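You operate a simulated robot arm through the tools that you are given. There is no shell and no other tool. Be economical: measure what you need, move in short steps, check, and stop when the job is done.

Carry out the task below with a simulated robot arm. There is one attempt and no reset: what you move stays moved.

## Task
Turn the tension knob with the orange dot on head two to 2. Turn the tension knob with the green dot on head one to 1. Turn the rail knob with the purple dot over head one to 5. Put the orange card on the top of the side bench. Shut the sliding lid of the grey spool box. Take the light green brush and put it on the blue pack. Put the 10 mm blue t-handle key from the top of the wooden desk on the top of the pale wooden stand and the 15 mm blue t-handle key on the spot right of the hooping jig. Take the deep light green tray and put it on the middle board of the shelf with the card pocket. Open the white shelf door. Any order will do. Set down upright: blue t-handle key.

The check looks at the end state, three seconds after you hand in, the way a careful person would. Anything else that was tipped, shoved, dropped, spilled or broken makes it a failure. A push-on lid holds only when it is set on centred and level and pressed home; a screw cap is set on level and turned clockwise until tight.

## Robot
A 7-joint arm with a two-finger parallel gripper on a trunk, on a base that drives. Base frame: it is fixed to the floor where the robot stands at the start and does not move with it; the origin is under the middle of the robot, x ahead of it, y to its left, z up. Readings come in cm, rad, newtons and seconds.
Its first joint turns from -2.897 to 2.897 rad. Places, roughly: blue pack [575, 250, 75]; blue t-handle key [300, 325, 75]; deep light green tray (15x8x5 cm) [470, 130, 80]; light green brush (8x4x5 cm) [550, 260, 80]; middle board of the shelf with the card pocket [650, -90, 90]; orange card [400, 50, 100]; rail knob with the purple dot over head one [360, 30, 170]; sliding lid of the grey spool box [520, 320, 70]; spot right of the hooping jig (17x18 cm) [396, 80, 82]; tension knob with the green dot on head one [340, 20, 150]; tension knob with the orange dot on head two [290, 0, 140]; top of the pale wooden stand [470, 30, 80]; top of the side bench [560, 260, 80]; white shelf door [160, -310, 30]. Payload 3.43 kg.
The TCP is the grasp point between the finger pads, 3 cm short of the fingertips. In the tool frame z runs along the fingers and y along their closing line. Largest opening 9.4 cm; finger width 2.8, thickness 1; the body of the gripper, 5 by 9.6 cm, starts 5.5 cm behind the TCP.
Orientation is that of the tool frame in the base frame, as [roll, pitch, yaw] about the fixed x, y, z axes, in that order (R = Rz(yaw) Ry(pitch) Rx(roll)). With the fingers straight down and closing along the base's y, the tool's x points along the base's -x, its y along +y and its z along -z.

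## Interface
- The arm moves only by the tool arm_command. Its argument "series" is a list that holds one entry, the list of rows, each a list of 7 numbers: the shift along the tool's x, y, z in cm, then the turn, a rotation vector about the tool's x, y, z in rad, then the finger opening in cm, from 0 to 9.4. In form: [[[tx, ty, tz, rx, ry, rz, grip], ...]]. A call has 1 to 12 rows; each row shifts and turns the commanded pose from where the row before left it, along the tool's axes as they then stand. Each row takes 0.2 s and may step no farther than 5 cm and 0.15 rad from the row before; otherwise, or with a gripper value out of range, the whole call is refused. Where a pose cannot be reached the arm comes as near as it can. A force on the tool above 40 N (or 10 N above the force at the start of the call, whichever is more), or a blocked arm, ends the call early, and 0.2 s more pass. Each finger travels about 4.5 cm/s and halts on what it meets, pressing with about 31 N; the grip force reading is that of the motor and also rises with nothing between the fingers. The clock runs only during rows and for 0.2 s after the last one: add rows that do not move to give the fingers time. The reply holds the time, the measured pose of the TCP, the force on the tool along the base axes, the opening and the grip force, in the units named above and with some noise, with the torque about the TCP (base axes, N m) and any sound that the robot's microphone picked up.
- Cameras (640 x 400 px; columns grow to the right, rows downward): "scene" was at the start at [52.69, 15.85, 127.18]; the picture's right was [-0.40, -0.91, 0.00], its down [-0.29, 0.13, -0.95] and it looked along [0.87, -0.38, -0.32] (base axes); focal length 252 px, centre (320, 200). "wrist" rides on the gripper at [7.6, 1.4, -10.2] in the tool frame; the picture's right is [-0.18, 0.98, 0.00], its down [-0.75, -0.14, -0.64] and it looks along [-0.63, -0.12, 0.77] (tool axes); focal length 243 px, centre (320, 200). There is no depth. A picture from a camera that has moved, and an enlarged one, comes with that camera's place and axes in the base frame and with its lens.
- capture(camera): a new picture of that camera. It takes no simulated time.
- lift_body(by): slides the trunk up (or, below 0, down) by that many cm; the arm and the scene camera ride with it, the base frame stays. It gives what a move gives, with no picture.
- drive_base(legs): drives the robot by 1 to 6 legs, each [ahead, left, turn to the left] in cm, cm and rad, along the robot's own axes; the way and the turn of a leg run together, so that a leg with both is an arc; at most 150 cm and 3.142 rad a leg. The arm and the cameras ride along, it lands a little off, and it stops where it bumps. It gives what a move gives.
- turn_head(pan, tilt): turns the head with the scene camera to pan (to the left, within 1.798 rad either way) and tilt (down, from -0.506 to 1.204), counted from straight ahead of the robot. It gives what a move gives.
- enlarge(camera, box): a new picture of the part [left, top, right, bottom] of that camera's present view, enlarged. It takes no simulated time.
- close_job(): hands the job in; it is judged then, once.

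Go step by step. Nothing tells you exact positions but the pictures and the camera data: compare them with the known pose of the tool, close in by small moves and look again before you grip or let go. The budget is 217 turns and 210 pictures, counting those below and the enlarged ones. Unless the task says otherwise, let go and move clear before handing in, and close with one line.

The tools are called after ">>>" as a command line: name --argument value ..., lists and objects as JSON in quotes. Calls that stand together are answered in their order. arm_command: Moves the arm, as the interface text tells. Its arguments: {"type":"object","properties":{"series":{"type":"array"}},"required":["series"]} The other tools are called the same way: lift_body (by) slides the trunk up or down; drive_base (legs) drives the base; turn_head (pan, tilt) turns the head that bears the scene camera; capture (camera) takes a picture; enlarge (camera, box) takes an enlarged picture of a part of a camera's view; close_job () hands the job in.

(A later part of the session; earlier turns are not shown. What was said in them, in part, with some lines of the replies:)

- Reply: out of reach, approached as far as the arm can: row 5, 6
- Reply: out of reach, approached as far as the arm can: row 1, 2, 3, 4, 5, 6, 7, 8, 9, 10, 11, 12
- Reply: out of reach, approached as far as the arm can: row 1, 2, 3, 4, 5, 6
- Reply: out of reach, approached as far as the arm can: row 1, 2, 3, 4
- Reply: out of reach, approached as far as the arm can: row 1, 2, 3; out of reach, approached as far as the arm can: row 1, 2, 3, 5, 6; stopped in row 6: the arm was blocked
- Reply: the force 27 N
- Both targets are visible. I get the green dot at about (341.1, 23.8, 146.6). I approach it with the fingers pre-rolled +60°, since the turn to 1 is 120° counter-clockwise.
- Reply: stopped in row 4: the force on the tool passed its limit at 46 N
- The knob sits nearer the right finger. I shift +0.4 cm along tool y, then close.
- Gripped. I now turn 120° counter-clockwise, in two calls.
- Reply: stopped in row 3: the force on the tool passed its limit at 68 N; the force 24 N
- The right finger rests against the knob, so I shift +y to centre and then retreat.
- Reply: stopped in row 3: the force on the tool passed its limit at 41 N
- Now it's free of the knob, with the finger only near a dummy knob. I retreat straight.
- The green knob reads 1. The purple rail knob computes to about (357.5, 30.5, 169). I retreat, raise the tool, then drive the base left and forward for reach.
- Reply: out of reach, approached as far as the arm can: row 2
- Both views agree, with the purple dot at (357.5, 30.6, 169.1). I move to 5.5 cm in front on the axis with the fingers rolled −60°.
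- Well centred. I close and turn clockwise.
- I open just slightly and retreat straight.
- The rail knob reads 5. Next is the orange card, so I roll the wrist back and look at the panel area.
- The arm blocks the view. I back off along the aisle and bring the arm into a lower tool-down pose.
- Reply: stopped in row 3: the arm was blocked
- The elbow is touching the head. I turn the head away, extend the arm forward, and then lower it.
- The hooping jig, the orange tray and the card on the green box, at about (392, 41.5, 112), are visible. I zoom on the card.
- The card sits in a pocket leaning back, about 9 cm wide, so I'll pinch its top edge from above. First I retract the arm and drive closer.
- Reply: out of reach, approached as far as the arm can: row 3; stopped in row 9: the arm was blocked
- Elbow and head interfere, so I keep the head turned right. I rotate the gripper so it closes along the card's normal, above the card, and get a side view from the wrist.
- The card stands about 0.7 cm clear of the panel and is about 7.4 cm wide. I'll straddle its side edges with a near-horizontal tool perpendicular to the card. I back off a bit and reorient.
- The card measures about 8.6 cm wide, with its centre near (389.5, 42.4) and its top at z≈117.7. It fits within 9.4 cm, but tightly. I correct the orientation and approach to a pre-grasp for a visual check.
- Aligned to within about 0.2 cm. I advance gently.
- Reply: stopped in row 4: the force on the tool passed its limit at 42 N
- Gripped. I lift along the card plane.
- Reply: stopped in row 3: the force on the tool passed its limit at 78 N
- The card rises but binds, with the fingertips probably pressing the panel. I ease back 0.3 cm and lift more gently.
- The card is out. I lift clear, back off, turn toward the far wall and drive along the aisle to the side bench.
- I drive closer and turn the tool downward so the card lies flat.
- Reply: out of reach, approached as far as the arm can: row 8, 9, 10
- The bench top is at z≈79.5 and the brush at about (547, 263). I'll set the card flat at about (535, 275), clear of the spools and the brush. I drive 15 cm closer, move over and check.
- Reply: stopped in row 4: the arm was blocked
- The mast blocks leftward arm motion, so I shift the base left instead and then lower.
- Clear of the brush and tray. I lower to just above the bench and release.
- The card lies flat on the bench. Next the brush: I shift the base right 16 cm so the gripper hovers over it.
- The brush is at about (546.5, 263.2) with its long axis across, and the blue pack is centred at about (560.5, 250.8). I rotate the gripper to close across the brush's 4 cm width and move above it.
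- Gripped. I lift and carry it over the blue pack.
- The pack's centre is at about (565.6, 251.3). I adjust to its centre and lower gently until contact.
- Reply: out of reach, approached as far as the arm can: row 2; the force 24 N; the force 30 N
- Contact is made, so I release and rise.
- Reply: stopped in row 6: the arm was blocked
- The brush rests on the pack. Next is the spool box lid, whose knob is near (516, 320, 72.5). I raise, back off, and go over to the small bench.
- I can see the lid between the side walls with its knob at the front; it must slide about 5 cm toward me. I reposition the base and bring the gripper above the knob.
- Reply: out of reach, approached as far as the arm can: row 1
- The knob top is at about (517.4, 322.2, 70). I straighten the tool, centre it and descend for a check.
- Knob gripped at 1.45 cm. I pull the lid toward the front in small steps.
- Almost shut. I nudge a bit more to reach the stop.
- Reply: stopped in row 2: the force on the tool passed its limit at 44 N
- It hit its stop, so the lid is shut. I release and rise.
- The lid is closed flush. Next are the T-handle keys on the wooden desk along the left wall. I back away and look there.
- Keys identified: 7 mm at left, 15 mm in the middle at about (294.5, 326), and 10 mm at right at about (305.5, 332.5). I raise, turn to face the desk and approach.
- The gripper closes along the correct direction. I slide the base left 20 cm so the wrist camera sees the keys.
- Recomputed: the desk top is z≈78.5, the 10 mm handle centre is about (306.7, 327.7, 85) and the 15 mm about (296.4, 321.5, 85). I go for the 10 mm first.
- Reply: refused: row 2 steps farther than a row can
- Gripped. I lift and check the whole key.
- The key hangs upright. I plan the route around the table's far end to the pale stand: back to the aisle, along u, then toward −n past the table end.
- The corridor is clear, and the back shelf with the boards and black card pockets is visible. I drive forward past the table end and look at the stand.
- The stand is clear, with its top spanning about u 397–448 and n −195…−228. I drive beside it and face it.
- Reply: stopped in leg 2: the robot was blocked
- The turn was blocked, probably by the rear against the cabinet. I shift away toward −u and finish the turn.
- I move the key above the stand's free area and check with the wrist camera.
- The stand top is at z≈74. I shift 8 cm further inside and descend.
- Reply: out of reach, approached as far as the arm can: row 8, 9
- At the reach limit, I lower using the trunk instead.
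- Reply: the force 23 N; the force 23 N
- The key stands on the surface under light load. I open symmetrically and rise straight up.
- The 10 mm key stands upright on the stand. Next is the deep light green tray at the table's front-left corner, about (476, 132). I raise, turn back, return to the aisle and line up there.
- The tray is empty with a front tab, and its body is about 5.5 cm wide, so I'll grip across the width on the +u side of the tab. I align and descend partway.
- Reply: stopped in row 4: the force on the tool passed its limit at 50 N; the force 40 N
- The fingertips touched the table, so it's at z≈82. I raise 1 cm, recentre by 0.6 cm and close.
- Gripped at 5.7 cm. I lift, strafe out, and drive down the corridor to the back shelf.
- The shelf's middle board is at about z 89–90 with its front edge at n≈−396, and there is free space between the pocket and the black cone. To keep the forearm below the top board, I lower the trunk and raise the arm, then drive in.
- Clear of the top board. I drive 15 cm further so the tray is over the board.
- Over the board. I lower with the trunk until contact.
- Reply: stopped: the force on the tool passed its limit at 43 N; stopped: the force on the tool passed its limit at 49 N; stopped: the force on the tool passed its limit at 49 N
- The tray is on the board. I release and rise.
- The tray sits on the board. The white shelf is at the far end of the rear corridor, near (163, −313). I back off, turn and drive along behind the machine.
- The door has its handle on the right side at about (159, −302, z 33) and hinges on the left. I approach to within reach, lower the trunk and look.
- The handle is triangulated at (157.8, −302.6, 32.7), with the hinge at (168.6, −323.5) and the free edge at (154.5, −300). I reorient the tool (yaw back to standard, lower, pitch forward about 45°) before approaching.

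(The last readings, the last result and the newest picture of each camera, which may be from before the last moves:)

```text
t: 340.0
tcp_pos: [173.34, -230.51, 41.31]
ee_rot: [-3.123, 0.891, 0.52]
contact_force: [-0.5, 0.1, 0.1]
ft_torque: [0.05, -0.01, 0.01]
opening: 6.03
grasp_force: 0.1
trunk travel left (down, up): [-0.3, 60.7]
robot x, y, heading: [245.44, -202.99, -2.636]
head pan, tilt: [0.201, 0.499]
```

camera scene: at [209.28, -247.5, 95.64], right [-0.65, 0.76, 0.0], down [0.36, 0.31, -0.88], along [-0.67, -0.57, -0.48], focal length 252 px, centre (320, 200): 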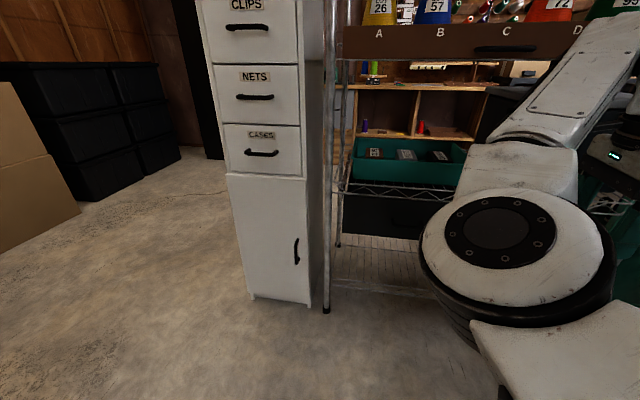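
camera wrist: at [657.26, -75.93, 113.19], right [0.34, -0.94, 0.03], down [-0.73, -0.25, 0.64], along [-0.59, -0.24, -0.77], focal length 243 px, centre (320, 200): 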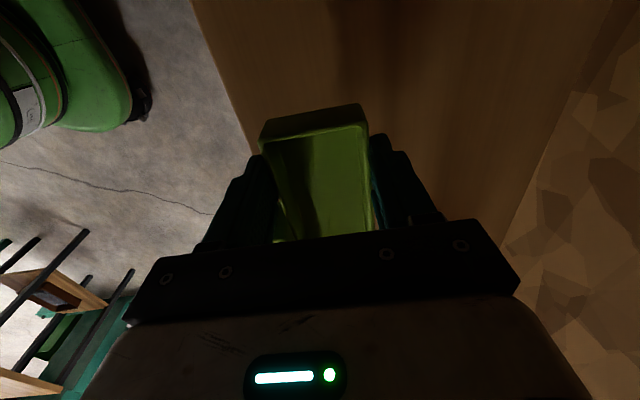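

The pose works. I turn the base 0.336 left, shift, and approach, stopping short for a check.

>>> drive_base --legs '[[0, 0, 0.336], [0, 12, 0], [38, 0, 0]]'

>>> arm_command --series '[[[1.5, 0, 1.5, 0, 0, 0, 6], [1.5, 0, 1.5, 0, 0, 0, 6], [1, 0, 0.8, 0, 0, 0, 6]]]'

>>> capture --camera "wrist"

>>> capture --camera "scene"

```text
t: 344.4
tcp_pos: [170.01, -290.66, 41.34]
ee_rot: [-3.118, 0.89, 0.87]
contact_force: [1.1, -0.1, -0.2]
ft_torque: [-0.01, 0.01, 0.01]
opening: 5.99
grasp_force: 0.2
trunk travel left (down, up): [-0.3, 60.7]
robot x, y, heading: [228.49, -240.72, -2.296]
head pan, tilt: [0.201, 0.499]
```

```text
t: 345.2
tcp_pos: [169.7, -291.04, 35.77]
ee_rot: [-3.117, 0.888, 0.871]
contact_force: [0.3, -0.1, 0.2]
ft_torque: [0.0, -0.02, 0.01]
opening: 6.0
grasp_force: 0.0
trunk travel left (down, up): [-0.3, 60.7]
robot x, y, heading: [228.9, -240.4, -2.292]
head pan, tilt: [0.201, 0.499]
```

```text
42 pictures are left
camera wrist: at [179.09, -282.32, 36.19], right [0.66, -0.74, 0.13], down [-0.08, 0.1, 0.99], along [-0.74, -0.67, 0.01], focal length 243 px, centre (320, 200)
```

wrist: 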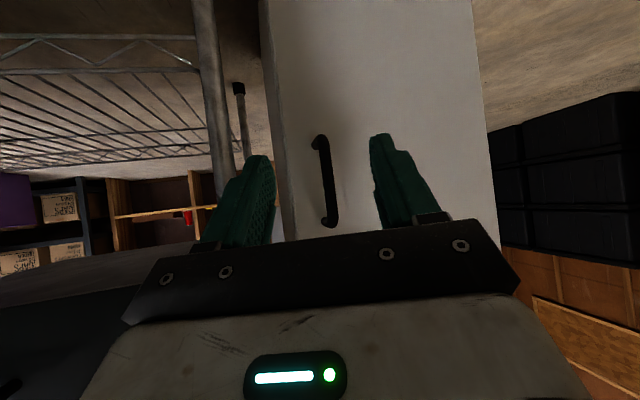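

```text
41 pictures are left
camera scene: at [209.65, -294.35, 95.65], right [-0.87, 0.49, 0.0], down [0.24, 0.42, -0.88], along [-0.43, -0.76, -0.48], focal length 252 px, centre (320, 200)
```

scene: 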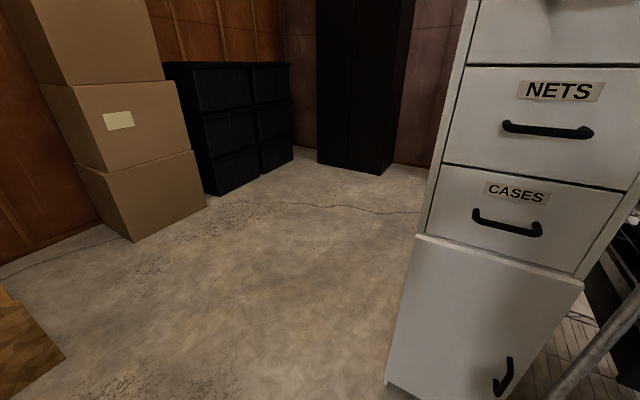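

The handle is nicely centred between the fingers. I drive 10 cm forward and re-check.

>>> drive_base --legs '[[10, 0, 0]]'

>>> capture --camera "wrist"

```text
t: 346.3
tcp_pos: [162.89, -298.38, 35.72]
ee_rot: [-3.117, 0.888, 0.869]
contact_force: [-0.5, -1.3, 0.1]
ft_torque: [0.01, 0.01, 0.04]
opening: 5.98
grasp_force: 0.1
trunk travel left (down, up): [-0.3, 60.7]
robot x, y, heading: [221.85, -247.77, -2.289]
head pan, tilt: [0.201, 0.499]
```

```text
40 pictures are left
camera wrist: at [172.47, -289.8, 36.21], right [0.66, -0.74, 0.13], down [-0.08, 0.1, 0.99], along [-0.74, -0.67, 0.01], focal length 243 px, centre (320, 200)
```

wrist: 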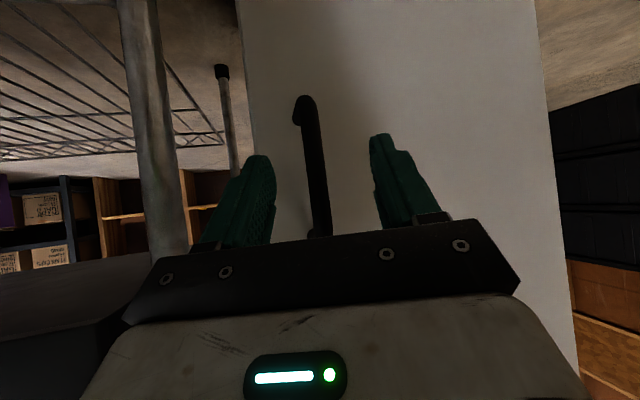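

>>> arm_command --series '[[[-0.63, -0.15, 0.78, 0, 0, 0, 6], [-0.63, -0.15, 0.77, 0, 0, 0, 6], [0, 0, 0, 0, 0, 0, 3], [0, 0, 0, 0, 0, 0, 0.5], [0, 0, 0, 0, 0, 0, 0.5], [0, 0, 0, 0, 0, 0, 0.5], [0, 0, 0, 0, 0, 0, 0.5]]]'

>>> capture --camera "wrist"

```text
t: 347.0
tcp_pos: [161.59, -299.29, 35.61]
ee_rot: [-3.112, 0.882, 0.867]
contact_force: [-0.1, -0.1, 1.0]
ft_torque: [0.03, 0.03, -0.04]
opening: 3.8
grasp_force: 0.1
trunk travel left (down, up): [-0.3, 60.7]
robot x, y, heading: [221.9, -248.05, -2.29]
head pan, tilt: [0.201, 0.499]
stopped in row 3: the force on the tool passed its limit at 47 N (the readings are from after the stop); the commanded pose is now the measured one
```

```text
39 pictures are left
camera wrist: at [171.13, -290.73, 36.15], right [0.66, -0.74, 0.12], down [-0.08, 0.09, 0.99], along [-0.75, -0.67, 0.0], focal length 243 px, centre (320, 200)
```

wrist: 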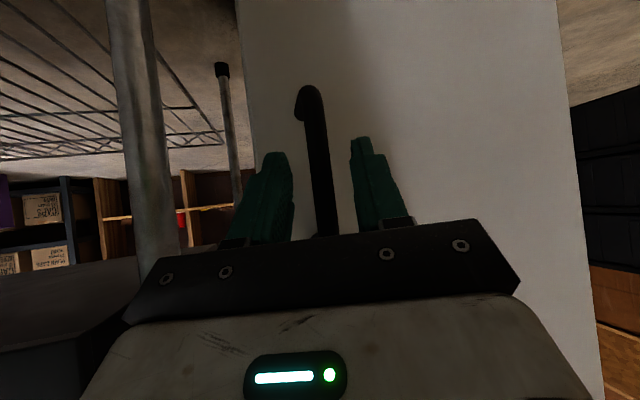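

>>> arm_command --series '[[[0.2, -0.1, -0.3, 0, 0, 0, 3.4], [0, 0, 0, 0, 0, 0, 2], [0, 0, 0, 0, 0, 0, 0.4], [0, 0, 0, 0, 0, 0, 0.4], [0, 0, 0, 0, 0, 0, 0.4]]]'

>>> enlarge --camera "wrist" --box '[220, 60, 420, 250]'

```text
t: 348.2
tcp_pos: [161.7, -299.03, 35.66]
ee_rot: [-3.116, 0.882, 0.871]
contact_force: [10.8, -7.3, -0.8]
ft_torque: [0.11, 0.01, 0.17]
opening: 1.62
grasp_force: 44.6
trunk travel left (down, up): [-0.3, 60.7]
robot x, y, heading: [222.36, -247.89, -2.292]
head pan, tilt: [0.201, 0.499]
```

```text
2.11 times, centred on (320, 155) of wrist
camera zoom: at [171.36, -290.52, 36.16], right [0.66, -0.74, 0.13], down [-0.08, 0.09, 0.99], along [-0.74, -0.67, 0.0], focal length 511 px, centre (320, 295)
```

zoom: 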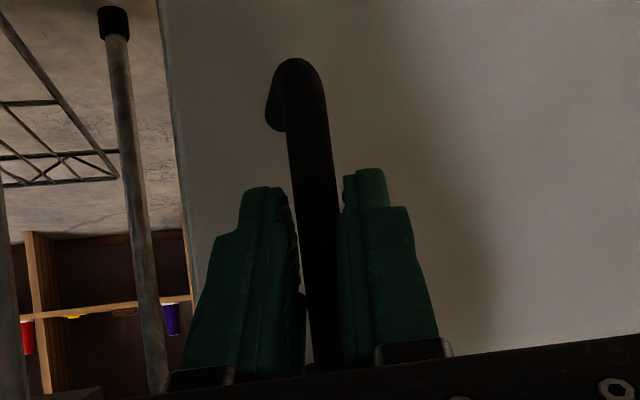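

The handle is gripped. I pull along an arc about the hinge, with the tool yawing along.

>>> arm_command --series '[[[0.65, 0.65, -0.8, 0.039, 0, 0.032, 0.4], [0.65, 0.65, -0.8, 0.039, 0, 0.032, 0.4], [0.65, 0.7, -0.8, 0.039, 0, 0.032, 0.4], [0.65, 0.7, -0.8, 0.039, 0, 0.032, 0.4], [0.65, 0.7, -0.8, 0.039, 0, 0.032, 0.4], [0.65, 0.7, -0.8, 0.039, 0, 0.032, 0.4]]]'

>>> capture --camera "wrist"

```text
t: 349.6
tcp_pos: [168.84, -297.64, 35.65]
ee_rot: [-3.112, 0.885, 0.562]
contact_force: [-0.2, 2.1, -4.3]
ft_torque: [0.48, -0.9, 0.05]
opening: 1.58
grasp_force: 45.1
trunk travel left (down, up): [-0.3, 60.7]
robot x, y, heading: [222.01, -247.92, -2.287]
head pan, tilt: [0.201, 0.499]
```

```text
37 pictures are left
camera wrist: at [180.63, -292.37, 36.11], right [0.41, -0.91, 0.12], down [-0.04, 0.11, 0.99], along [-0.91, -0.41, 0.01], focal length 243 px, centre (320, 200)
```

wrist: 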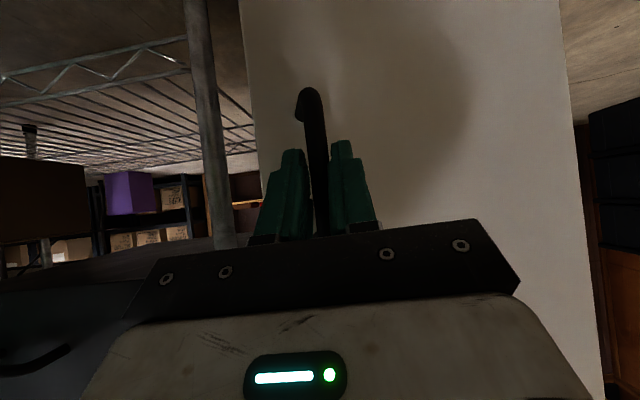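

Low forces, and the door follows. I continue the same arc.

>>> arm_command --series '[[[0.65, 0.68, -0.8, 0.039, 0, 0.032, 0.4], [0.65, 0.68, -0.8, 0.039, 0, 0.032, 0.4], [0.65, 0.68, -0.8, 0.039, 0, 0.032, 0.4], [0.65, 0.68, -0.8, 0.039, 0, 0.032, 0.4], [0.65, 0.68, -0.8, 0.039, 0, 0.032, 0.4], [0.65, 0.68, -0.8, 0.039, 0, 0.032, 0.4], [0.65, 0.68, -0.8, 0.039, 0, 0.032, 0.4], [0.65, 0.68, -0.8, 0.039, 0, 0.032, 0.4], [0.65, 0.68, -0.8, 0.039, 0, 0.032, 0.4], [0.65, 0.68, -0.8, 0.039, 0, 0.032, 0.4]]]'

>>> capture --camera "wrist"

```text
t: 350.4
tcp_pos: [172.37, -297.72, 35.64]
ee_rot: [-3.106, 0.889, 0.415]
contact_force: [-0.2, 1.8, 5.2]
ft_torque: [0.32, -0.78, 0.07]
opening: 1.59
grasp_force: 45.3
trunk travel left (down, up): [-0.3, 60.7]
robot x, y, heading: [222.14, -248.0, -2.293]
head pan, tilt: [0.201, 0.499]
stopped in row 4: the force on the tool passed its limit at 43 N (the readings are from after the stop); the commanded pose is now the measured one
```

```text
36 pictures are left
camera wrist: at [184.67, -294.25, 36.06], right [0.26, -0.96, 0.12], down [-0.02, 0.12, 0.99], along [-0.96, -0.27, 0.01], focal length 243 px, centre (320, 200)
```

wrist: 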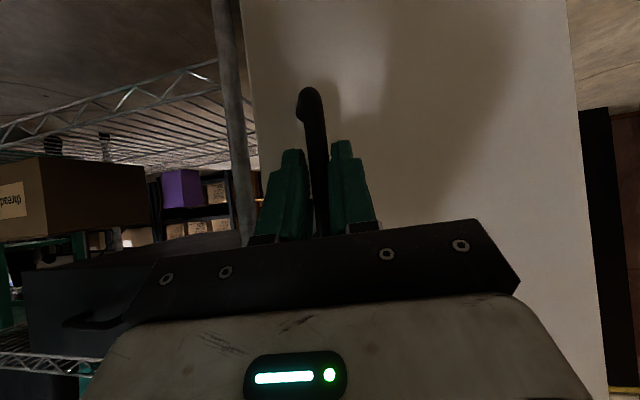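

>>> arm_command --series '[[[0.6, 0.55, -0.75, 0.039, 0, 0.032, 0.4], [0.6, 0.6, -0.75, 0.039, 0, 0.032, 0.4], [0.6, 0.6, -0.75, 0.039, 0, 0.032, 0.4], [0.6, 0.6, -0.75, 0.039, 0, 0.032, 0.4], [0.6, 0.6, -0.75, 0.039, 0, 0.032, 0.4], [0.6, 0.6, -0.75, 0.039, 0, 0.032, 0.4]]]'

```text
t: 351.5
tcp_pos: [176.61, -298.56, 35.65]
ee_rot: [-3.101, 0.895, 0.197]
contact_force: [0.9, 2.5, 8.6]
ft_torque: [0.14, -0.78, 0.02]
opening: 1.59
grasp_force: 44.5
trunk travel left (down, up): [-0.3, 60.7]
robot x, y, heading: [221.87, -247.87, -2.289]
head pan, tilt: [0.201, 0.499]
stopped in row 5: the force on the tool passed its limit at 40 N (the readings are from after the stop); the commanded pose is now the measured one
```

>>> arm_command --series '[[[0.72, 0.63, -0.88, 0.039, 0, 0.032, 0.4], [0.72, 0.63, -0.88, 0.039, 0, 0.032, 0.4], [0.72, 0.63, -0.88, 0.039, 0, 0.032, 0.4], [0.72, 0.63, -0.88, 0.039, 0, 0.032, 0.4], [0.72, 0.63, -0.88, 0.039, 0, 0.032, 0.4], [0.72, 0.63, -0.88, 0.039, 0, 0.032, 0.4]]]'

>>> capture --camera "scene"

```text
t: 352.2
tcp_pos: [179.63, -299.41, 35.66]
ee_rot: [-3.101, 0.901, 0.057]
contact_force: [1.8, 4.7, 8.6]
ft_torque: [0.01, -0.74, -0.01]
opening: 1.59
grasp_force: 44.9
trunk travel left (down, up): [-0.3, 60.7]
robot x, y, heading: [221.81, -247.85, -2.292]
head pan, tilt: [0.201, 0.499]
stopped in row 3: the force on the tool passed its limit at 41 N (the readings are from after the stop); the commanded pose is now the measured one
```

```text
35 pictures are left
camera scene: at [202.87, -301.64, 95.64], right [-0.87, 0.5, 0.0], down [0.24, 0.41, -0.88], along [-0.44, -0.76, -0.48], focal length 252 px, centre (320, 200)
```

scene: 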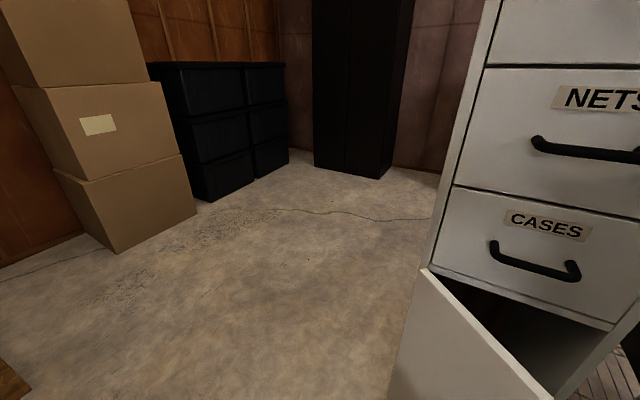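

The door is open about 43°. I continue with translation only, along the tangent.

>>> arm_command --series '[[[0.72, 0.61, -0.89, 0.02, 0, 0.016, 0.6], [0.7, 0.66, -0.86, 0.02, 0, 0.016, 0.6], [0.68, 0.7, -0.84, 0.02, 0, 0.016, 0.6], [0.66, 0.74, -0.81, 0.02, 0, 0.016, 0.6], [0.64, 0.78, -0.79, 0.02, 0, 0.016, 0.6]]]'

>>> arm_command --series '[[[0.64, 0.75, -0.79, 0.02, 0, 0.016, 0.6], [0.62, 0.78, -0.77, 0.02, 0, 0.016, 0.6], [0.6, 0.8, -0.75, 0.02, 0, 0.016, 0.6], [0.58, 0.83, -0.72, 0.02, 0, 0.016, 0.6]]]'

```text
t: 353.0
tcp_pos: [182.45, -300.79, 35.58]
ee_rot: [-3.095, 0.903, -0.007]
contact_force: [2.7, 5.9, 10.2]
ft_torque: [-0.06, -0.67, 0.01]
opening: 1.57
grasp_force: 45.5
trunk travel left (down, up): [-0.3, 60.7]
robot x, y, heading: [221.82, -248.18, -2.291]
head pan, tilt: [0.201, 0.499]
stopped in row 3: the force on the tool passed its limit at 42 N (the readings are from after the stop); the commanded pose is now the measured one
```

```text
t: 353.5
tcp_pos: [183.88, -301.59, 35.67]
ee_rot: [-3.09, 0.907, -0.044]
contact_force: [4.4, 6.2, 9.5]
ft_torque: [-0.08, -0.76, 0.05]
opening: 1.61
grasp_force: 45.0
trunk travel left (down, up): [-0.3, 60.7]
robot x, y, heading: [222.03, -247.77, -2.295]
head pan, tilt: [0.201, 0.499]
stopped in row 2: the force on the tool passed its limit at 45 N (the readings are from after the stop); the commanded pose is now the measured one
```

>>> arm_command --series '[[[0.63, 0.6, -0.94, 0.039, 0, 0.032, 0.6], [0.72, 0.6, -0.88, 0.039, 0, 0.032, 0.6], [0.72, 0.6, -0.88, 0.039, 0, 0.032, 0.6], [0.72, 0.6, -0.88, 0.039, 0, 0.032, 0.6]]]'

>>> arm_command --series '[[[0.68, 0.58, -0.9, 0.039, 0, 0.032, 0.6], [0.72, 0.6, -0.88, 0.039, 0, 0.032, 0.6], [0.72, 0.6, -0.88, 0.039, 0, 0.032, 0.6], [0.72, 0.6, -0.88, 0.039, 0, 0.032, 0.6]]]'

>>> capture --camera "scene"

```text
t: 354.5
tcp_pos: [187.46, -304.35, 35.57]
ee_rot: [-3.099, 0.915, -0.228]
contact_force: [-1.0, -2.2, -2.3]
ft_torque: [0.05, 0.41, 0.07]
opening: 1.6
grasp_force: 44.7
out of reach, approached as far as the arm can: row 4
trunk travel left (down, up): [-0.3, 60.7]
robot x, y, heading: [221.95, -247.81, -2.296]
head pan, tilt: [0.201, 0.499]
```

```text
t: 354.9
tcp_pos: [187.27, -304.17, 35.47]
ee_rot: [-3.085, 0.924, -0.238]
contact_force: [0.5, 1.0, -2.3]
ft_torque: [0.16, 0.6, -0.01]
opening: 1.54
grasp_force: 45.1
out of reach, approached as far as the arm can: row 1, 2
trunk travel left (down, up): [-0.3, 60.7]
robot x, y, heading: [222.4, -247.82, -2.291]
head pan, tilt: [0.201, 0.499]
stopped in row 2: the force on the tool passed its limit at 52 N (the readings are from after the stop); the commanded pose is now the measured one
```

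```text
34 pictures are left
camera scene: at [202.94, -301.54, 95.64], right [-0.87, 0.5, 0.0], down [0.24, 0.42, -0.88], along [-0.44, -0.76, -0.48], focal length 252 px, centre (320, 200)
```

scene: 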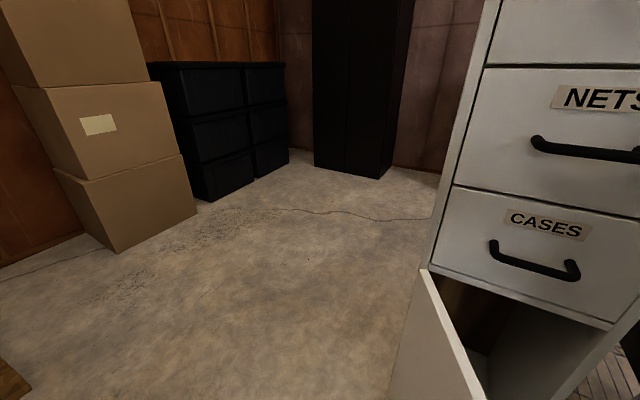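

Arm reach is limited, but the base's left direction matches the tangent now. I pull further by driving left.

>>> drive_base --legs '[[0, 5, 0], [1, 5, 0]]'

>>> capture --camera "scene"

```text
t: 356.3
tcp_pos: [192.41, -309.89, 35.62]
ee_rot: [-3.107, 0.926, -0.254]
contact_force: [1.6, 1.0, -5.1]
ft_torque: [-1.5, 0.92, -0.08]
opening: 1.19
grasp_force: 44.9
trunk travel left (down, up): [-0.3, 60.7]
robot x, y, heading: [227.22, -253.36, -2.294]
head pan, tilt: [0.201, 0.499]
stopped in leg 2: the force on the tool passed its limit at 44 N (the readings are from after the stop); the commanded pose is now the measured one
```

```text
33 pictures are left
camera scene: at [208.26, -306.97, 95.65], right [-0.87, 0.5, 0.0], down [0.24, 0.42, -0.88], along [-0.44, -0.76, -0.48], focal length 252 px, centre (320, 200)
```

scene: 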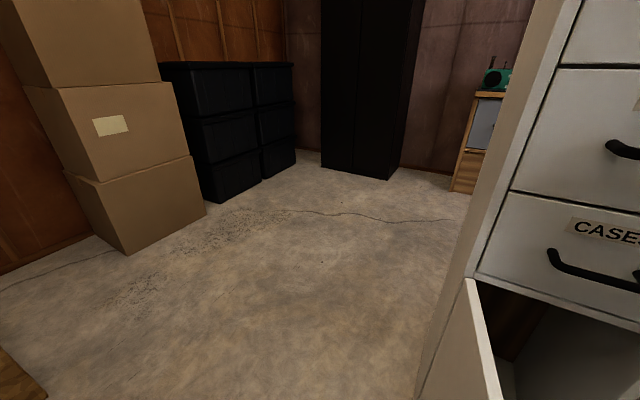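

The door stands open about 75–80°. I release the handle, retract, and back away to verify.

>>> arm_command --series '[[[0, 0, 0, 0, 0, 0, 3], [0, 0, 0, 0, 0, 0, 4.5], [0.6, 0, -0.8, 0, 0, 0, 4.5], [1.5, 0, -2, 0, 0, 0, 4.5], [1.5, 0, -2, 0, 0, 0, 4.5]]]'

>>> capture --camera "wrist"

```text
t: 357.5
tcp_pos: [196.39, -311.7, 36.29]
ee_rot: [-3.104, 0.921, -0.249]
contact_force: [2.4, -0.5, 0.8]
ft_torque: [0.03, 0.09, 0.04]
opening: 4.51
grasp_force: 0.1
out of reach, approached as far as the arm can: row 3, 4
trunk travel left (down, up): [-0.3, 60.7]
robot x, y, heading: [227.65, -252.95, -2.292]
head pan, tilt: [0.201, 0.499]
```

```text
32 pictures are left
camera wrist: at [208.34, -316.64, 36.33], right [-0.38, -0.92, 0.12], down [0.09, 0.1, 0.99], along [-0.92, 0.39, 0.04], focal length 243 px, centre (320, 200)
```

wrist: 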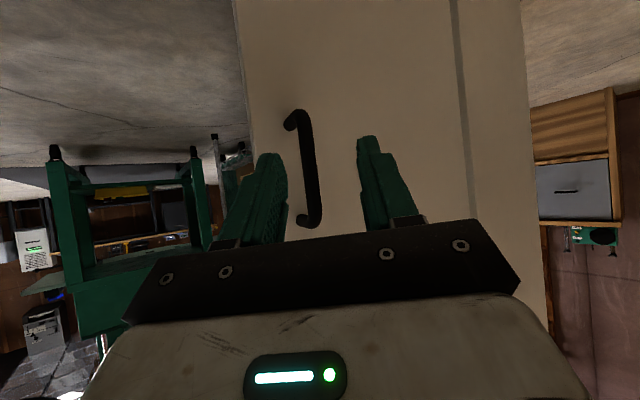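

Clear. I back off, raise, turn right around and travel back along the rear corridor toward the aisle for the 15 mm key.

>>> drive_base --legs '[[-30, 0, 0]]'

>>> lift_body --by 45

>>> capture --camera "scene"

>>> drive_base --legs '[[0, 0, -1.75], [0, 0, -1.7], [0, 22, 0], [150, 0, 0], [140, 0, 0]]'

```text
t: 359.6
tcp_pos: [216.79, -288.5, 36.41]
ee_rot: [-3.102, 0.923, -0.25]
contact_force: [0.3, 0.5, -0.5]
ft_torque: [0.01, -0.03, 0.01]
opening: 4.49
grasp_force: 0.1
trunk travel left (down, up): [-0.3, 60.7]
robot x, y, heading: [247.95, -229.96, -2.294]
head pan, tilt: [0.201, 0.499]
```

```text
refused: 45 is not a number from -40 to 40
```

```text
31 pictures are left
camera scene: at [228.71, -283.8, 95.64], right [-0.87, 0.5, 0.0], down [0.24, 0.42, -0.88], along [-0.44, -0.76, -0.48], focal length 252 px, centre (320, 200)
```

scene: 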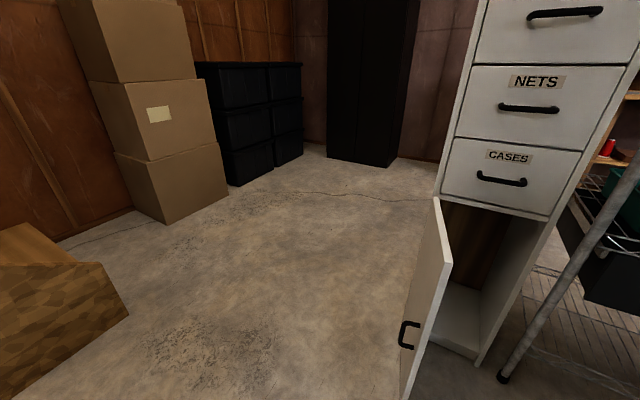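

```text
t: 383.4
tcp_pos: [534.42, -13.95, 36.18]
ee_rot: [-3.098, 0.923, 2.59]
contact_force: [0.2, 0.4, 0.6]
ft_torque: [-0.01, -0.01, -0.01]
opening: 4.5
grasp_force: 0.1
trunk travel left (down, up): [-0.3, 60.7]
robot x, y, heading: [487.6, -60.65, 0.545]
head pan, tilt: [0.201, 0.499]
```

The door is clearly open, about 80°. I now restore the tool to pointing down and raise it before continuing.

>>> lift_body --by 38

>>> arm_command --series '[[[0, 0, -2, 0, 0.132, 0, 4.5], [0, 0, -2, 0, 0.132, 0, 4.5], [0, 0, -2, 0, 0.132, 0, 4.5], [0, 0, -3, 0, 0.132, 0, 4.5], [0, 0, -3, 0, 0.132, 0, 4.5], [0, 0, -4, 0, 0.132, 0, 4.5], [0, 0, -4, 0, 0.131, 0, 4.5], [0, 0, -4, 0, 0, 0.12, 4.5], [0, 0, -4, 0, 0, 0.12, 4.5], [0, 0, -2, 0, 0, 0.12, 4.5], [0, 0, 0, 0, 0, 0.118, 4.5]]]'

```text
t: 387.1
tcp_pos: [534.47, -13.91, 74.19]
ee_rot: [-3.1, 0.924, 2.591]
contact_force: [-0.1, 0.2, 0.7]
ft_torque: [0.02, -0.01, 0.01]
opening: 4.49
grasp_force: 0.0
trunk travel left (down, up): [-38.3, 22.7]
robot x, y, heading: [487.47, -60.5, 0.542]
head pan, tilt: [0.201, 0.499]
```

```text
t: 389.4
tcp_pos: [527.76, -8.75, 101.58]
ee_rot: [-3.12, 0.012, 2.077]
contact_force: [-0.3, -0.4, 1.0]
ft_torque: [0.0, -0.03, -0.01]
opening: 4.48
grasp_force: 0.0
trunk travel left (down, up): [-38.3, 22.7]
robot x, y, heading: [487.19, -60.73, 0.542]
head pan, tilt: [0.201, 0.499]
```

>>> drive_base --legs '[[120, 0, 0], [0, 0, 1.568], [0, -25, 0], [150, 0, 0], [125, 0, 0], [0, 95, 0]]'

>>> arm_command --series '[[[0, 4.5, -1.5, 0, 0, 0, 4.5], [0, 4.5, -1.5, 0, 0, 0, 4.5], [0, 4.5, -1.5, 0, 0, 0, 4.5], [0, 4.5, -1.5, 0, 0, 0, 4.5], [-4, 2, 0, 0, 0, 0, 4.5], [-4, 0, 0, 0, 0, 0, 4.5], [-4, 0, 0, 0, 0, 0, 4.5], [-4, 0, 0, 0, 0, 0, 4.5], [-4, 0, 0, 0, 0, 0, 4.5]]]'

```text
t: 418.2
tcp_pos: [340.21, 248.83, 101.53]
ee_rot: [-3.122, 0.013, -2.654]
contact_force: [0.3, -0.4, 0.6]
ft_torque: [0.01, 0.03, 0.01]
opening: 4.52
grasp_force: 0.0
trunk travel left (down, up): [-38.3, 22.7]
robot x, y, heading: [391.29, 207.42, 2.091]
head pan, tilt: [0.201, 0.499]
```

```text
t: 420.2
tcp_pos: [348.37, 276.04, 107.25]
ee_rot: [-3.118, 0.012, -2.654]
contact_force: [0.2, -1.3, -0.2]
ft_torque: [0.06, -0.03, -0.01]
opening: 4.52
grasp_force: 0.0
trunk travel left (down, up): [-38.3, 22.7]
robot x, y, heading: [391.27, 207.36, 2.098]
head pan, tilt: [0.201, 0.499]
```

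>>> drive_base --legs '[[0, 19, 0], [64, 0, 0]]'

>>> capture --camera "wrist"

```text
t: 424.9
tcp_pos: [299.94, 321.04, 107.29]
ee_rot: [-3.12, 0.012, -2.65]
contact_force: [0.0, 0.2, 0.4]
ft_torque: [-0.02, -0.03, 0.03]
opening: 4.46
grasp_force: 0.1
trunk travel left (down, up): [-38.3, 22.7]
robot x, y, heading: [342.8, 252.52, 2.105]
head pan, tilt: [0.201, 0.499]
```

```text
30 pictures are left
camera wrist: at [292.41, 318.9, 117.2], right [-0.3, 0.95, -0.02], down [0.72, 0.24, 0.65], along [0.63, 0.18, -0.76], focal length 243 px, centre (320, 200)
```

wrist: 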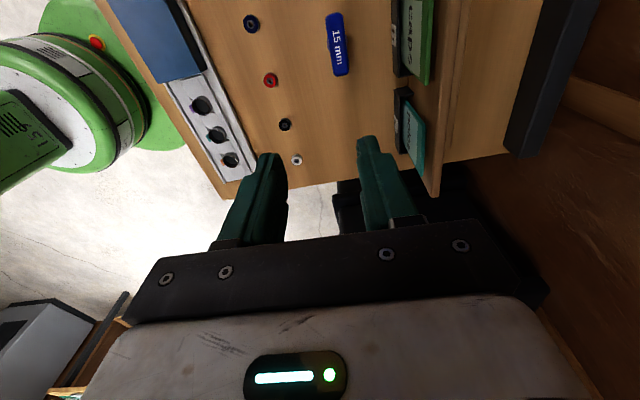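

>>> arm_command --series '[[[0, 0, 0, -0.0216, 0.012, -0.06, 4.8], [2.86, 2.29, 0, 0, 0, 0, 4.8], [0, 0, 4, 0, 0, 0, 4.8], [0, 0, 4, 0, 0, 0, 4.8], [0, 0, 4, 0, 0, 0, 4.8], [0, 0, 2, 0, 0, 0, 4.8]]]'

>>> capture --camera "wrist"

```text
t: 426.3
tcp_pos: [296.32, 321.57, 93.09]
ee_rot: [-3.141, 0.001, -2.59]
contact_force: [0.6, 1.0, -0.5]
ft_torque: [-0.03, 0.02, -0.01]
opening: 4.79
grasp_force: 0.0
trunk travel left (down, up): [-38.3, 22.7]
robot x, y, heading: [343.19, 252.42, 2.099]
head pan, tilt: [0.201, 0.499]
```

```text
29 pictures are left
camera wrist: at [289.14, 318.78, 103.19], right [-0.36, 0.93, 0.0], down [0.72, 0.27, 0.64], along [0.6, 0.23, -0.77], focal length 243 px, centre (320, 200)
```

wrist: 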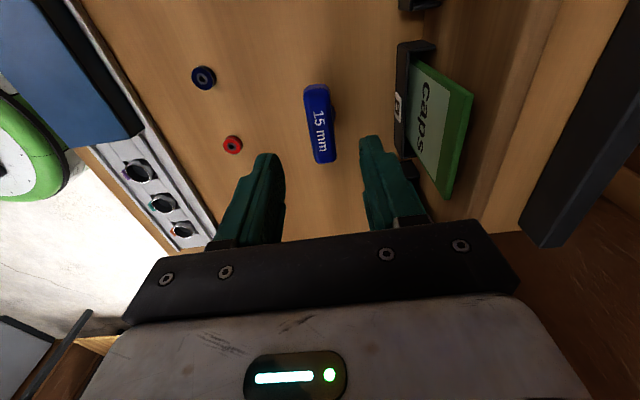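

>>> arm_command --series '[[[0, 0, 4, 0, 0, 0, 4.8], [0, 0, 3.8, 0, 0, 0, 4.8], [0, 0, 0, 0, 0, 0, 1], [0, 0, 0, 0, 0, 0, 1], [0, 0, 0, 0, 0, 0, 1], [0, 0, 0, 0, 0, 0, 1]]]'

>>> arm_command --series '[[[0, 0, -1, 0, 0, 0, 1], [0, 0, -3, 0, 0, 0, 1], [0, 0, -4, 0, 0, 0, 1], [0, 0, -4, 0, 0, 0, 1], [0, 0, -4, 0, 0, 0, 1], [0, 0, -4, 0, 0, 0, 1], [0, 0, -4, 0, 0, 0, 1]]]'

>>> capture --camera "wrist"

```text
t: 427.7
tcp_pos: [296.34, 321.84, 85.27]
ee_rot: [3.14, 0.0, -2.59]
contact_force: [-0.9, 0.1, 0.8]
ft_torque: [0.0, -0.02, 0.02]
opening: 2.4
grasp_force: 30.7
trunk travel left (down, up): [-38.3, 22.7]
robot x, y, heading: [342.85, 252.72, 2.099]
head pan, tilt: [0.201, 0.499]
```

```text
t: 429.3
tcp_pos: [296.23, 321.82, 109.03]
ee_rot: [-3.14, 0.0, -2.59]
contact_force: [-1.0, -0.1, -1.5]
ft_torque: [0.0, -0.04, -0.01]
opening: 2.38
grasp_force: 30.7
trunk travel left (down, up): [-38.3, 22.7]
robot x, y, heading: [342.92, 252.18, 2.092]
head pan, tilt: [0.201, 0.499]
```

```text
28 pictures are left
camera wrist: at [289.07, 319.07, 119.31], right [-0.36, 0.93, 0.0], down [0.72, 0.28, 0.64], along [0.6, 0.23, -0.77], focal length 243 px, centre (320, 200)
```

wrist: 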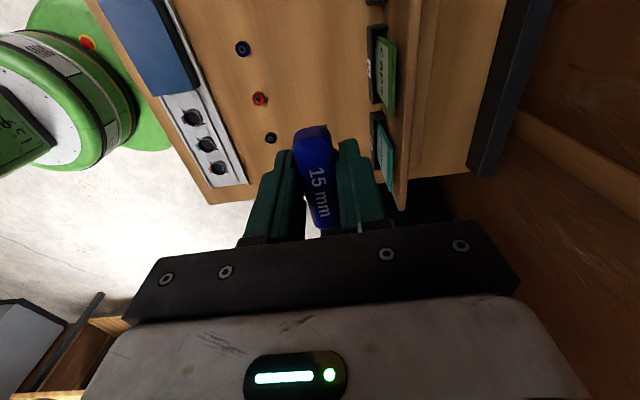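

The 15 mm key is held. I return to the aisle, turn to face the machine table and line up with the spot right of the jig, centred at about (396, 79).

>>> lift_body --by 10

>>> drive_base --legs '[[-80, 0, 0], [0, 0, -1.56], [0, 0, -1.56], [0, -47, 0]]'

>>> turn_head --pan -0.3 --tilt 0.5

>>> capture --camera "scene"

>>> capture --camera "wrist"

```text
t: 430.6
tcp_pos: [296.21, 321.79, 119.22]
ee_rot: [3.141, 0.0, -2.59]
contact_force: [-0.2, 0.4, -1.3]
ft_torque: [-0.02, 0.04, -0.02]
opening: 2.36
grasp_force: 31.2
trunk travel left (down, up): [-48.3, 12.7]
robot x, y, heading: [342.88, 252.44, 2.1]
head pan, tilt: [0.201, 0.499]
```

```text
t: 444.9
tcp_pos: [389.9, 89.66, 119.23]
ee_rot: [-3.14, -0.001, 0.564]
contact_force: [1.3, 0.9, -0.8]
ft_torque: [-0.01, 0.0, 0.03]
opening: 2.41
grasp_force: 31.2
trunk travel left (down, up): [-48.3, 12.7]
robot x, y, heading: [342.12, 158.53, -1.031]
head pan, tilt: [0.201, 0.499]
```

```text
t: 445.8
tcp_pos: [389.79, 89.73, 119.14]
ee_rot: [-3.141, 0.0, 0.565]
contact_force: [1.3, 0.3, -1.5]
ft_torque: [0.0, 0.02, 0.01]
opening: 2.38
grasp_force: 30.9
trunk travel left (down, up): [-48.3, 12.7]
robot x, y, heading: [341.99, 158.51, -1.028]
head pan, tilt: [-0.3, 0.499]
```

```text
27 pictures are left
camera scene: at [383.95, 121.92, 143.64], right [-0.97, -0.24, 0.0], down [-0.11, 0.46, -0.88], along [0.21, -0.85, -0.48], focal length 252 px, centre (320, 200)
```

scene: 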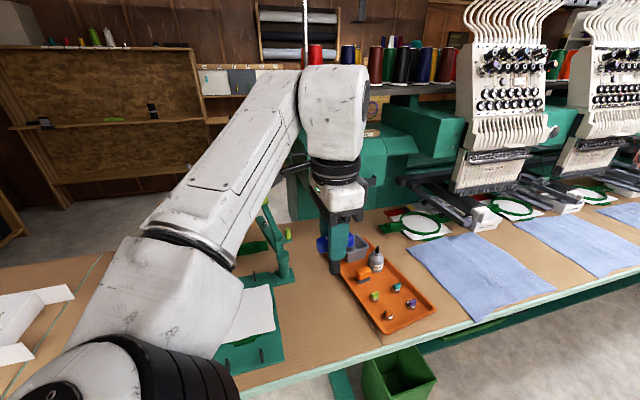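

```text
26 pictures are left
camera wrist: at [397.03, 92.55, 129.3], right [0.37, -0.93, 0.0], down [-0.71, -0.28, 0.64], along [-0.6, -0.24, -0.77], focal length 243 px, centre (320, 200)
```

wrist: 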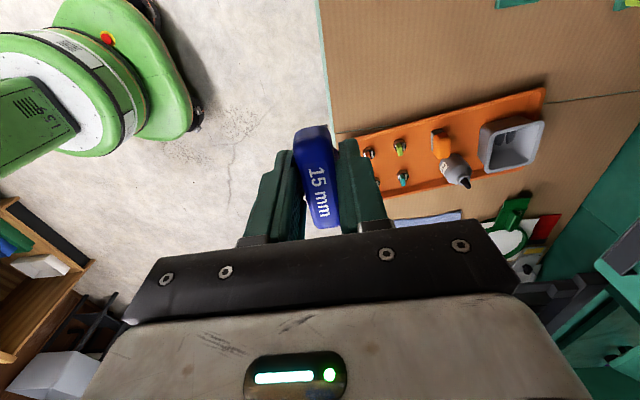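

Position looks right. I drive forward 12.8 cm over the spot and descend with the arm.

>>> drive_base --legs '[[12.8, 0, 0]]'

>>> arm_command --series '[[[0, 0, 4, 0, 0, 0, 1], [0, 0, 4, 0, 0, 0, 1], [0, 0, 4, 0, 0, 0, 1], [0, 0, 4, 0, 0, 0, 1], [0, 0, 4, 0, 0, 0, 1]]]'

>>> capture --camera "scene"

>>> capture --camera "wrist"

```text
t: 447.1
tcp_pos: [396.13, 78.61, 119.2]
ee_rot: [-3.141, 0.0, 0.561]
contact_force: [-0.4, -0.1, -1.0]
ft_torque: [-0.04, 0.0, 0.02]
opening: 2.37
grasp_force: 31.2
trunk travel left (down, up): [-48.3, 12.7]
robot x, y, heading: [348.76, 147.75, -1.032]
head pan, tilt: [-0.3, 0.499]
```

```text
t: 448.3
tcp_pos: [396.13, 78.64, 99.1]
ee_rot: [3.141, 0.0, 0.561]
contact_force: [-0.1, -0.8, -1.0]
ft_torque: [-0.04, -0.03, 0.01]
opening: 2.38
grasp_force: 31.0
trunk travel left (down, up): [-48.3, 12.7]
robot x, y, heading: [349.23, 147.37, -1.028]
head pan, tilt: [-0.3, 0.499]
```

```text
25 pictures are left
camera scene: at [390.42, 110.86, 143.65], right [-0.97, -0.24, 0.0], down [-0.11, 0.47, -0.88], along [0.21, -0.85, -0.48], focal length 252 px, centre (320, 200)
```

scene: 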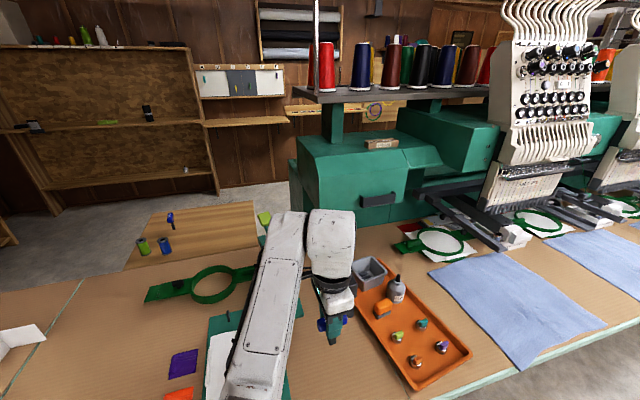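

```text
24 pictures are left
camera wrist: at [403.41, 81.48, 109.4], right [0.37, -0.93, 0.0], down [-0.71, -0.28, 0.64], along [-0.6, -0.24, -0.77], focal length 243 px, centre (320, 200)
```

wrist: 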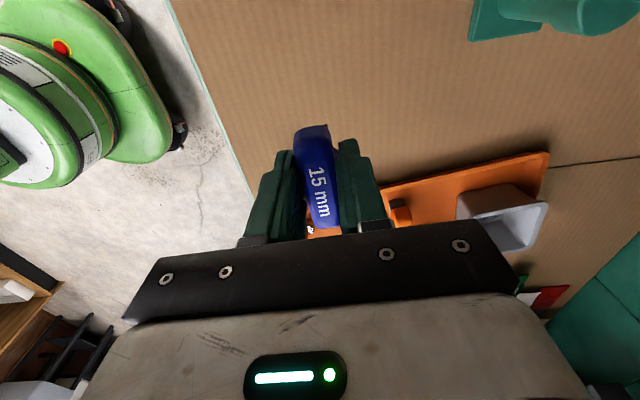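

The spot below the key is free. I continue down with care.

>>> arm_command --series '[[[0, 0, 3, 0, 0, 0, 1], [0, 0, 3, 0, 0, 0, 1], [0, 0, 2, 0, 0, 0, 1]]]'

>>> arm_command --series '[[[0, 0, 0.4, 0, 0, 0, 1], [0, 0, 0.4, 0, 0, 0, 1], [0, 0, 0.4, 0, 0, 0, 1]]]'

```text
t: 449.1
tcp_pos: [396.22, 78.77, 91.11]
ee_rot: [3.141, 0.0, 0.562]
contact_force: [-0.3, 0.7, -1.4]
ft_torque: [-0.03, -0.02, 0.02]
opening: 2.39
grasp_force: 30.3
trunk travel left (down, up): [-48.3, 12.7]
robot x, y, heading: [348.83, 147.43, -1.031]
head pan, tilt: [-0.3, 0.499]
```

```text
t: 449.9
tcp_pos: [396.18, 78.71, 89.96]
ee_rot: [3.141, -0.001, 0.56]
contact_force: [0.4, 0.8, -1.4]
ft_torque: [0.03, 0.0, 0.0]
opening: 2.39
grasp_force: 30.6
trunk travel left (down, up): [-48.3, 12.7]
robot x, y, heading: [348.76, 147.75, -1.035]
head pan, tilt: [-0.3, 0.499]
```

>>> arm_command --series '[[[0, 0, 0.4, 0, 0, 0, 1], [0, 0, 0.3, 0, 0, 0, 1]]]'

>>> arm_command --series '[[[0, 0, 0.3, 0, 0, 0, 1], [0, 0, 0.2, 0, 0, 0, 1]]]'

```text
t: 450.5
tcp_pos: [396.29, 78.71, 89.38]
ee_rot: [3.14, -0.001, 0.561]
contact_force: [-2.1, 1.6, 10.7]
ft_torque: [0.01, 0.11, 0.0]
opening: 2.38
grasp_force: 31.0
trunk travel left (down, up): [-48.3, 12.7]
robot x, y, heading: [348.79, 147.32, -1.032]
head pan, tilt: [-0.3, 0.499]
```

```text
t: 451.1
tcp_pos: [396.28, 78.71, 88.93]
ee_rot: [3.14, 0.0, 0.562]
contact_force: [-0.5, 1.4, 23.0]
ft_torque: [0.01, -0.03, -0.01]
opening: 2.42
grasp_force: 31.1
trunk travel left (down, up): [-48.3, 12.7]
robot x, y, heading: [348.39, 147.56, -1.031]
head pan, tilt: [-0.3, 0.499]
```

Contact at about 89.4. I release symmetrically and rise.

>>> arm_command --series '[[[0, 0, 0, 0, 0, 0, 2.7], [0, 0, 0, 0, 0, 0, 3.4], [0, 0, 0, 0, 0, 0, 4.6], [0, 0, 0, 0, 0, 0, 5], [0, 0, -2, 0, 0, 0, 5], [0, 0, -3, 0, 0, 0, 5], [0, 0, -4, 0, 0, 0, 5], [0, 0, -4, 0, 0, 0, 5], [0, 0, -4, 0, 0, 0, 5], [0, 0, -4, 0, 0, 0, 5]]]'

>>> capture --camera "wrist"

>>> drive_base --legs '[[-35, 0, 0]]'

>>> turn_head --pan -0.1 --tilt 0.4

>>> capture --camera "scene"

```text
t: 453.3
tcp_pos: [396.02, 78.52, 109.76]
ee_rot: [-3.141, -0.002, 0.563]
contact_force: [0.3, 0.2, 0.8]
ft_torque: [-0.03, 0.05, 0.0]
opening: 5.0
grasp_force: 0.1
trunk travel left (down, up): [-48.3, 12.7]
robot x, y, heading: [348.74, 147.45, -1.033]
head pan, tilt: [-0.3, 0.499]
```

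```text
23 pictures are left
camera wrist: at [403.34, 81.35, 119.94], right [0.37, -0.93, 0.0], down [-0.71, -0.28, 0.64], along [-0.6, -0.23, -0.77], focal length 243 px, centre (320, 200)
```

wrist: 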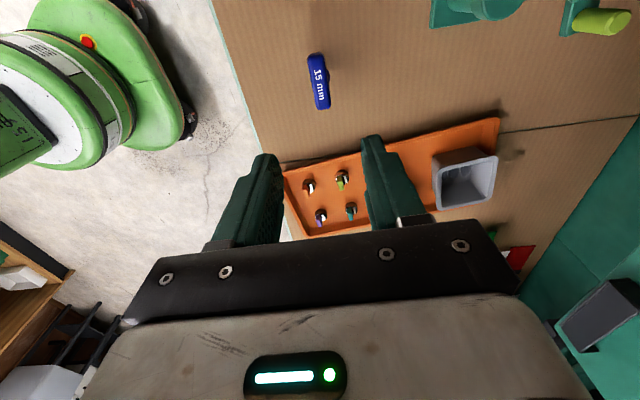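

```text
t: 455.5
tcp_pos: [378.66, 107.98, 109.72]
ee_rot: [-3.14, 0.0, 0.564]
contact_force: [0.2, -0.6, -0.9]
ft_torque: [0.03, -0.01, -0.02]
opening: 5.01
grasp_force: 0.0
trunk travel left (down, up): [-48.3, 12.7]
robot x, y, heading: [331.23, 177.08, -1.028]
head pan, tilt: [-0.3, 0.499]
```

```text
t: 456.2
tcp_pos: [378.73, 108.08, 109.85]
ee_rot: [3.141, 0.0, 0.564]
contact_force: [0.3, 0.2, -0.8]
ft_torque: [0.02, 0.01, 0.02]
opening: 4.98
grasp_force: 0.0
trunk travel left (down, up): [-48.3, 12.7]
robot x, y, heading: [331.38, 176.69, -1.027]
head pan, tilt: [-0.099, 0.4]
```

```text
22 pictures are left
camera scene: at [374.72, 140.76, 144.55], right [-0.9, -0.43, 0.0], down [-0.17, 0.35, -0.92], along [0.39, -0.83, -0.39], focal length 252 px, centre (320, 200)
```

scene: 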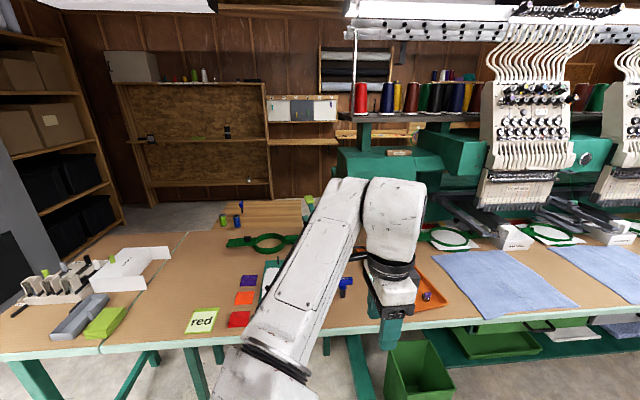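

>>> enlarge --camera "scene" --box '[200, 180, 360, 310]'

>>> turn_head --pan -0.5 --tilt 0.1

>>> capture --camera "scene"

```text
3.08 times, centred on (280, 245) of scene
camera zoom: at [374.72, 140.76, 144.55], right [-0.9, -0.43, 0.0], down [-0.17, 0.35, -0.92], along [0.39, -0.83, -0.39], focal length 777 px, centre (443, 62)
```

zoom: 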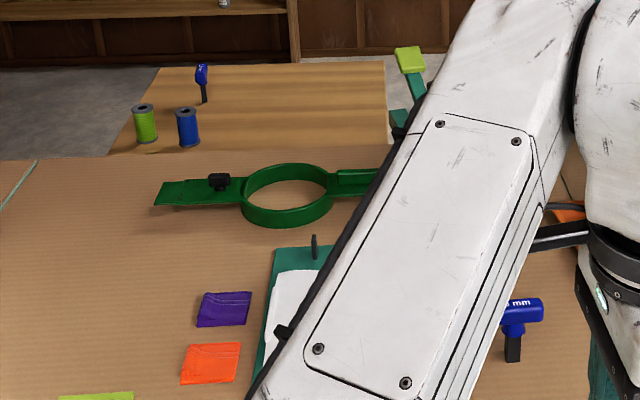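

```text
t: 457.1
tcp_pos: [378.72, 107.92, 109.82]
ee_rot: [-3.141, 0.0, 0.565]
contact_force: [0.7, 0.4, -0.2]
ft_torque: [0.02, 0.0, -0.01]
opening: 5.0
grasp_force: 0.1
trunk travel left (down, up): [-48.3, 12.7]
robot x, y, heading: [331.46, 176.78, -1.028]
head pan, tilt: [-0.499, 0.099]
```

```text
20 pictures are left
camera scene: at [371.16, 139.94, 147.34], right [-1.0, -0.04, 0.0], down [0.0, 0.1, -0.99], along [0.04, -0.99, -0.1], focal length 252 px, centre (320, 200)
```

scene: 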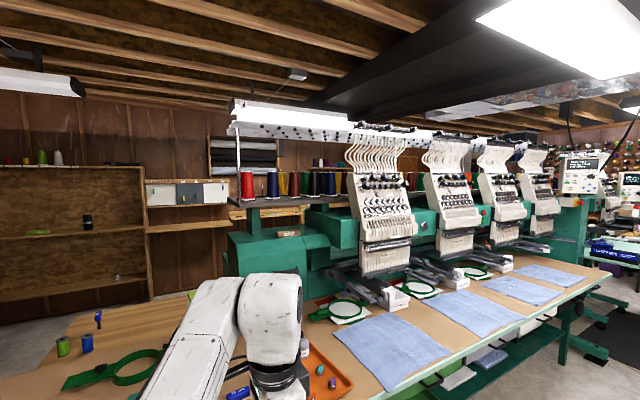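

Both keys stand upright. I do a last check of the knob positions.

>>> enlarge --camera "scene" --box '[340, 115, 420, 195]'

>>> enlarge --camera "scene" --box '[420, 140, 500, 215]'

```text
5.00 times, centred on (380, 155) of scene
camera zoom: at [371.16, 139.94, 147.34], right [-1.0, -0.04, 0.0], down [0.0, 0.1, -0.99], along [0.04, -0.99, -0.1], focal length 1262 px, centre (20, 425)
```

zoom: 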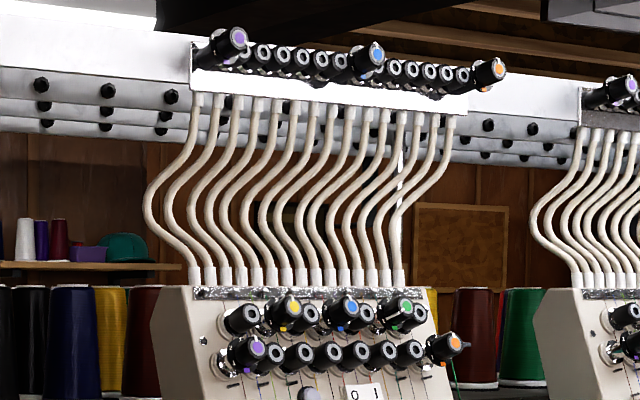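

```text
5.33 times, centred on (460, 178) of scene
camera zoom: at [371.16, 139.94, 147.34], right [-1.0, -0.04, 0.0], down [0.0, 0.1, -0.99], along [0.04, -0.99, -0.1], focal length 1346 px, centre (-427, 320)
```

zoom: 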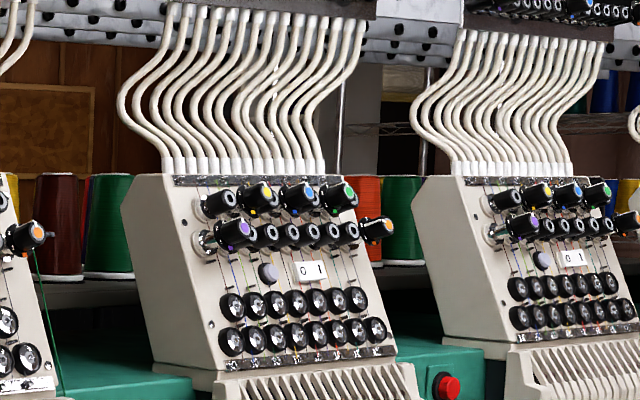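

>>> enlarge --camera "scene" --box '[384, 172, 408, 190]'

>>> enlarge --camera "scene" --box '[456, 170, 480, 188]'

```text
16.00 times, centred on (396, 181) of scene
camera zoom: at [371.16, 139.94, 147.34], right [-1.0, -0.04, 0.0], down [0.0, 0.1, -0.99], along [0.04, -0.99, -0.1], focal length 4038 px, centre (-896, 504)
```

zoom: 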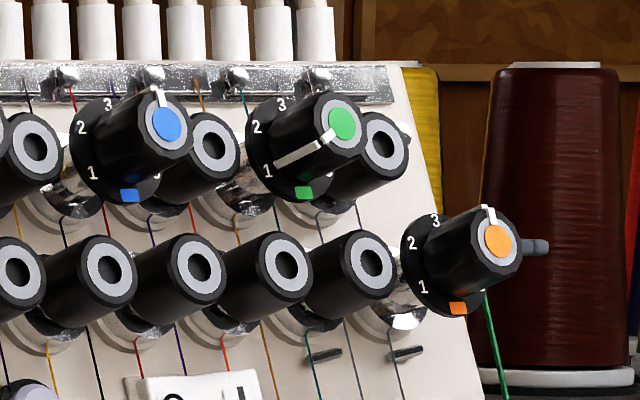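

```text
16.00 times, centred on (468, 179) of scene
camera zoom: at [371.16, 139.94, 147.34], right [-1.0, -0.04, 0.0], down [0.0, 0.1, -0.99], along [0.04, -0.99, -0.1], focal length 4038 px, centre (-2048, 536)
```

zoom: 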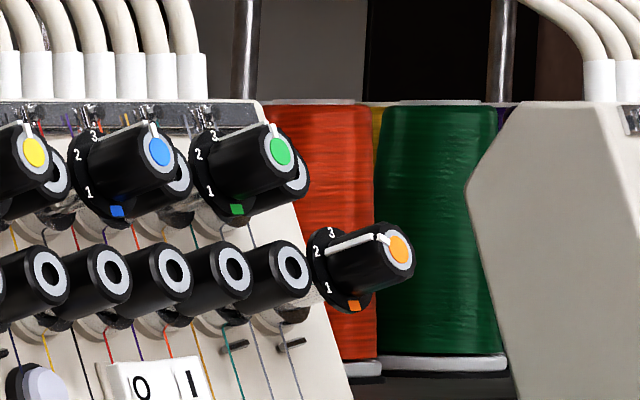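

The green knob reads 1, the orange knob on head two reads 2, and the neighbouring knobs are unchanged. Everything is done and the gripper is clear, so I hand in.

>>> close_job

```text
The job is handed in.
```

All nine tasks are done and the job is handed in: three knobs set, card, brush, tray and both keys placed, lid shut, and the white shelf door open to about 80°.
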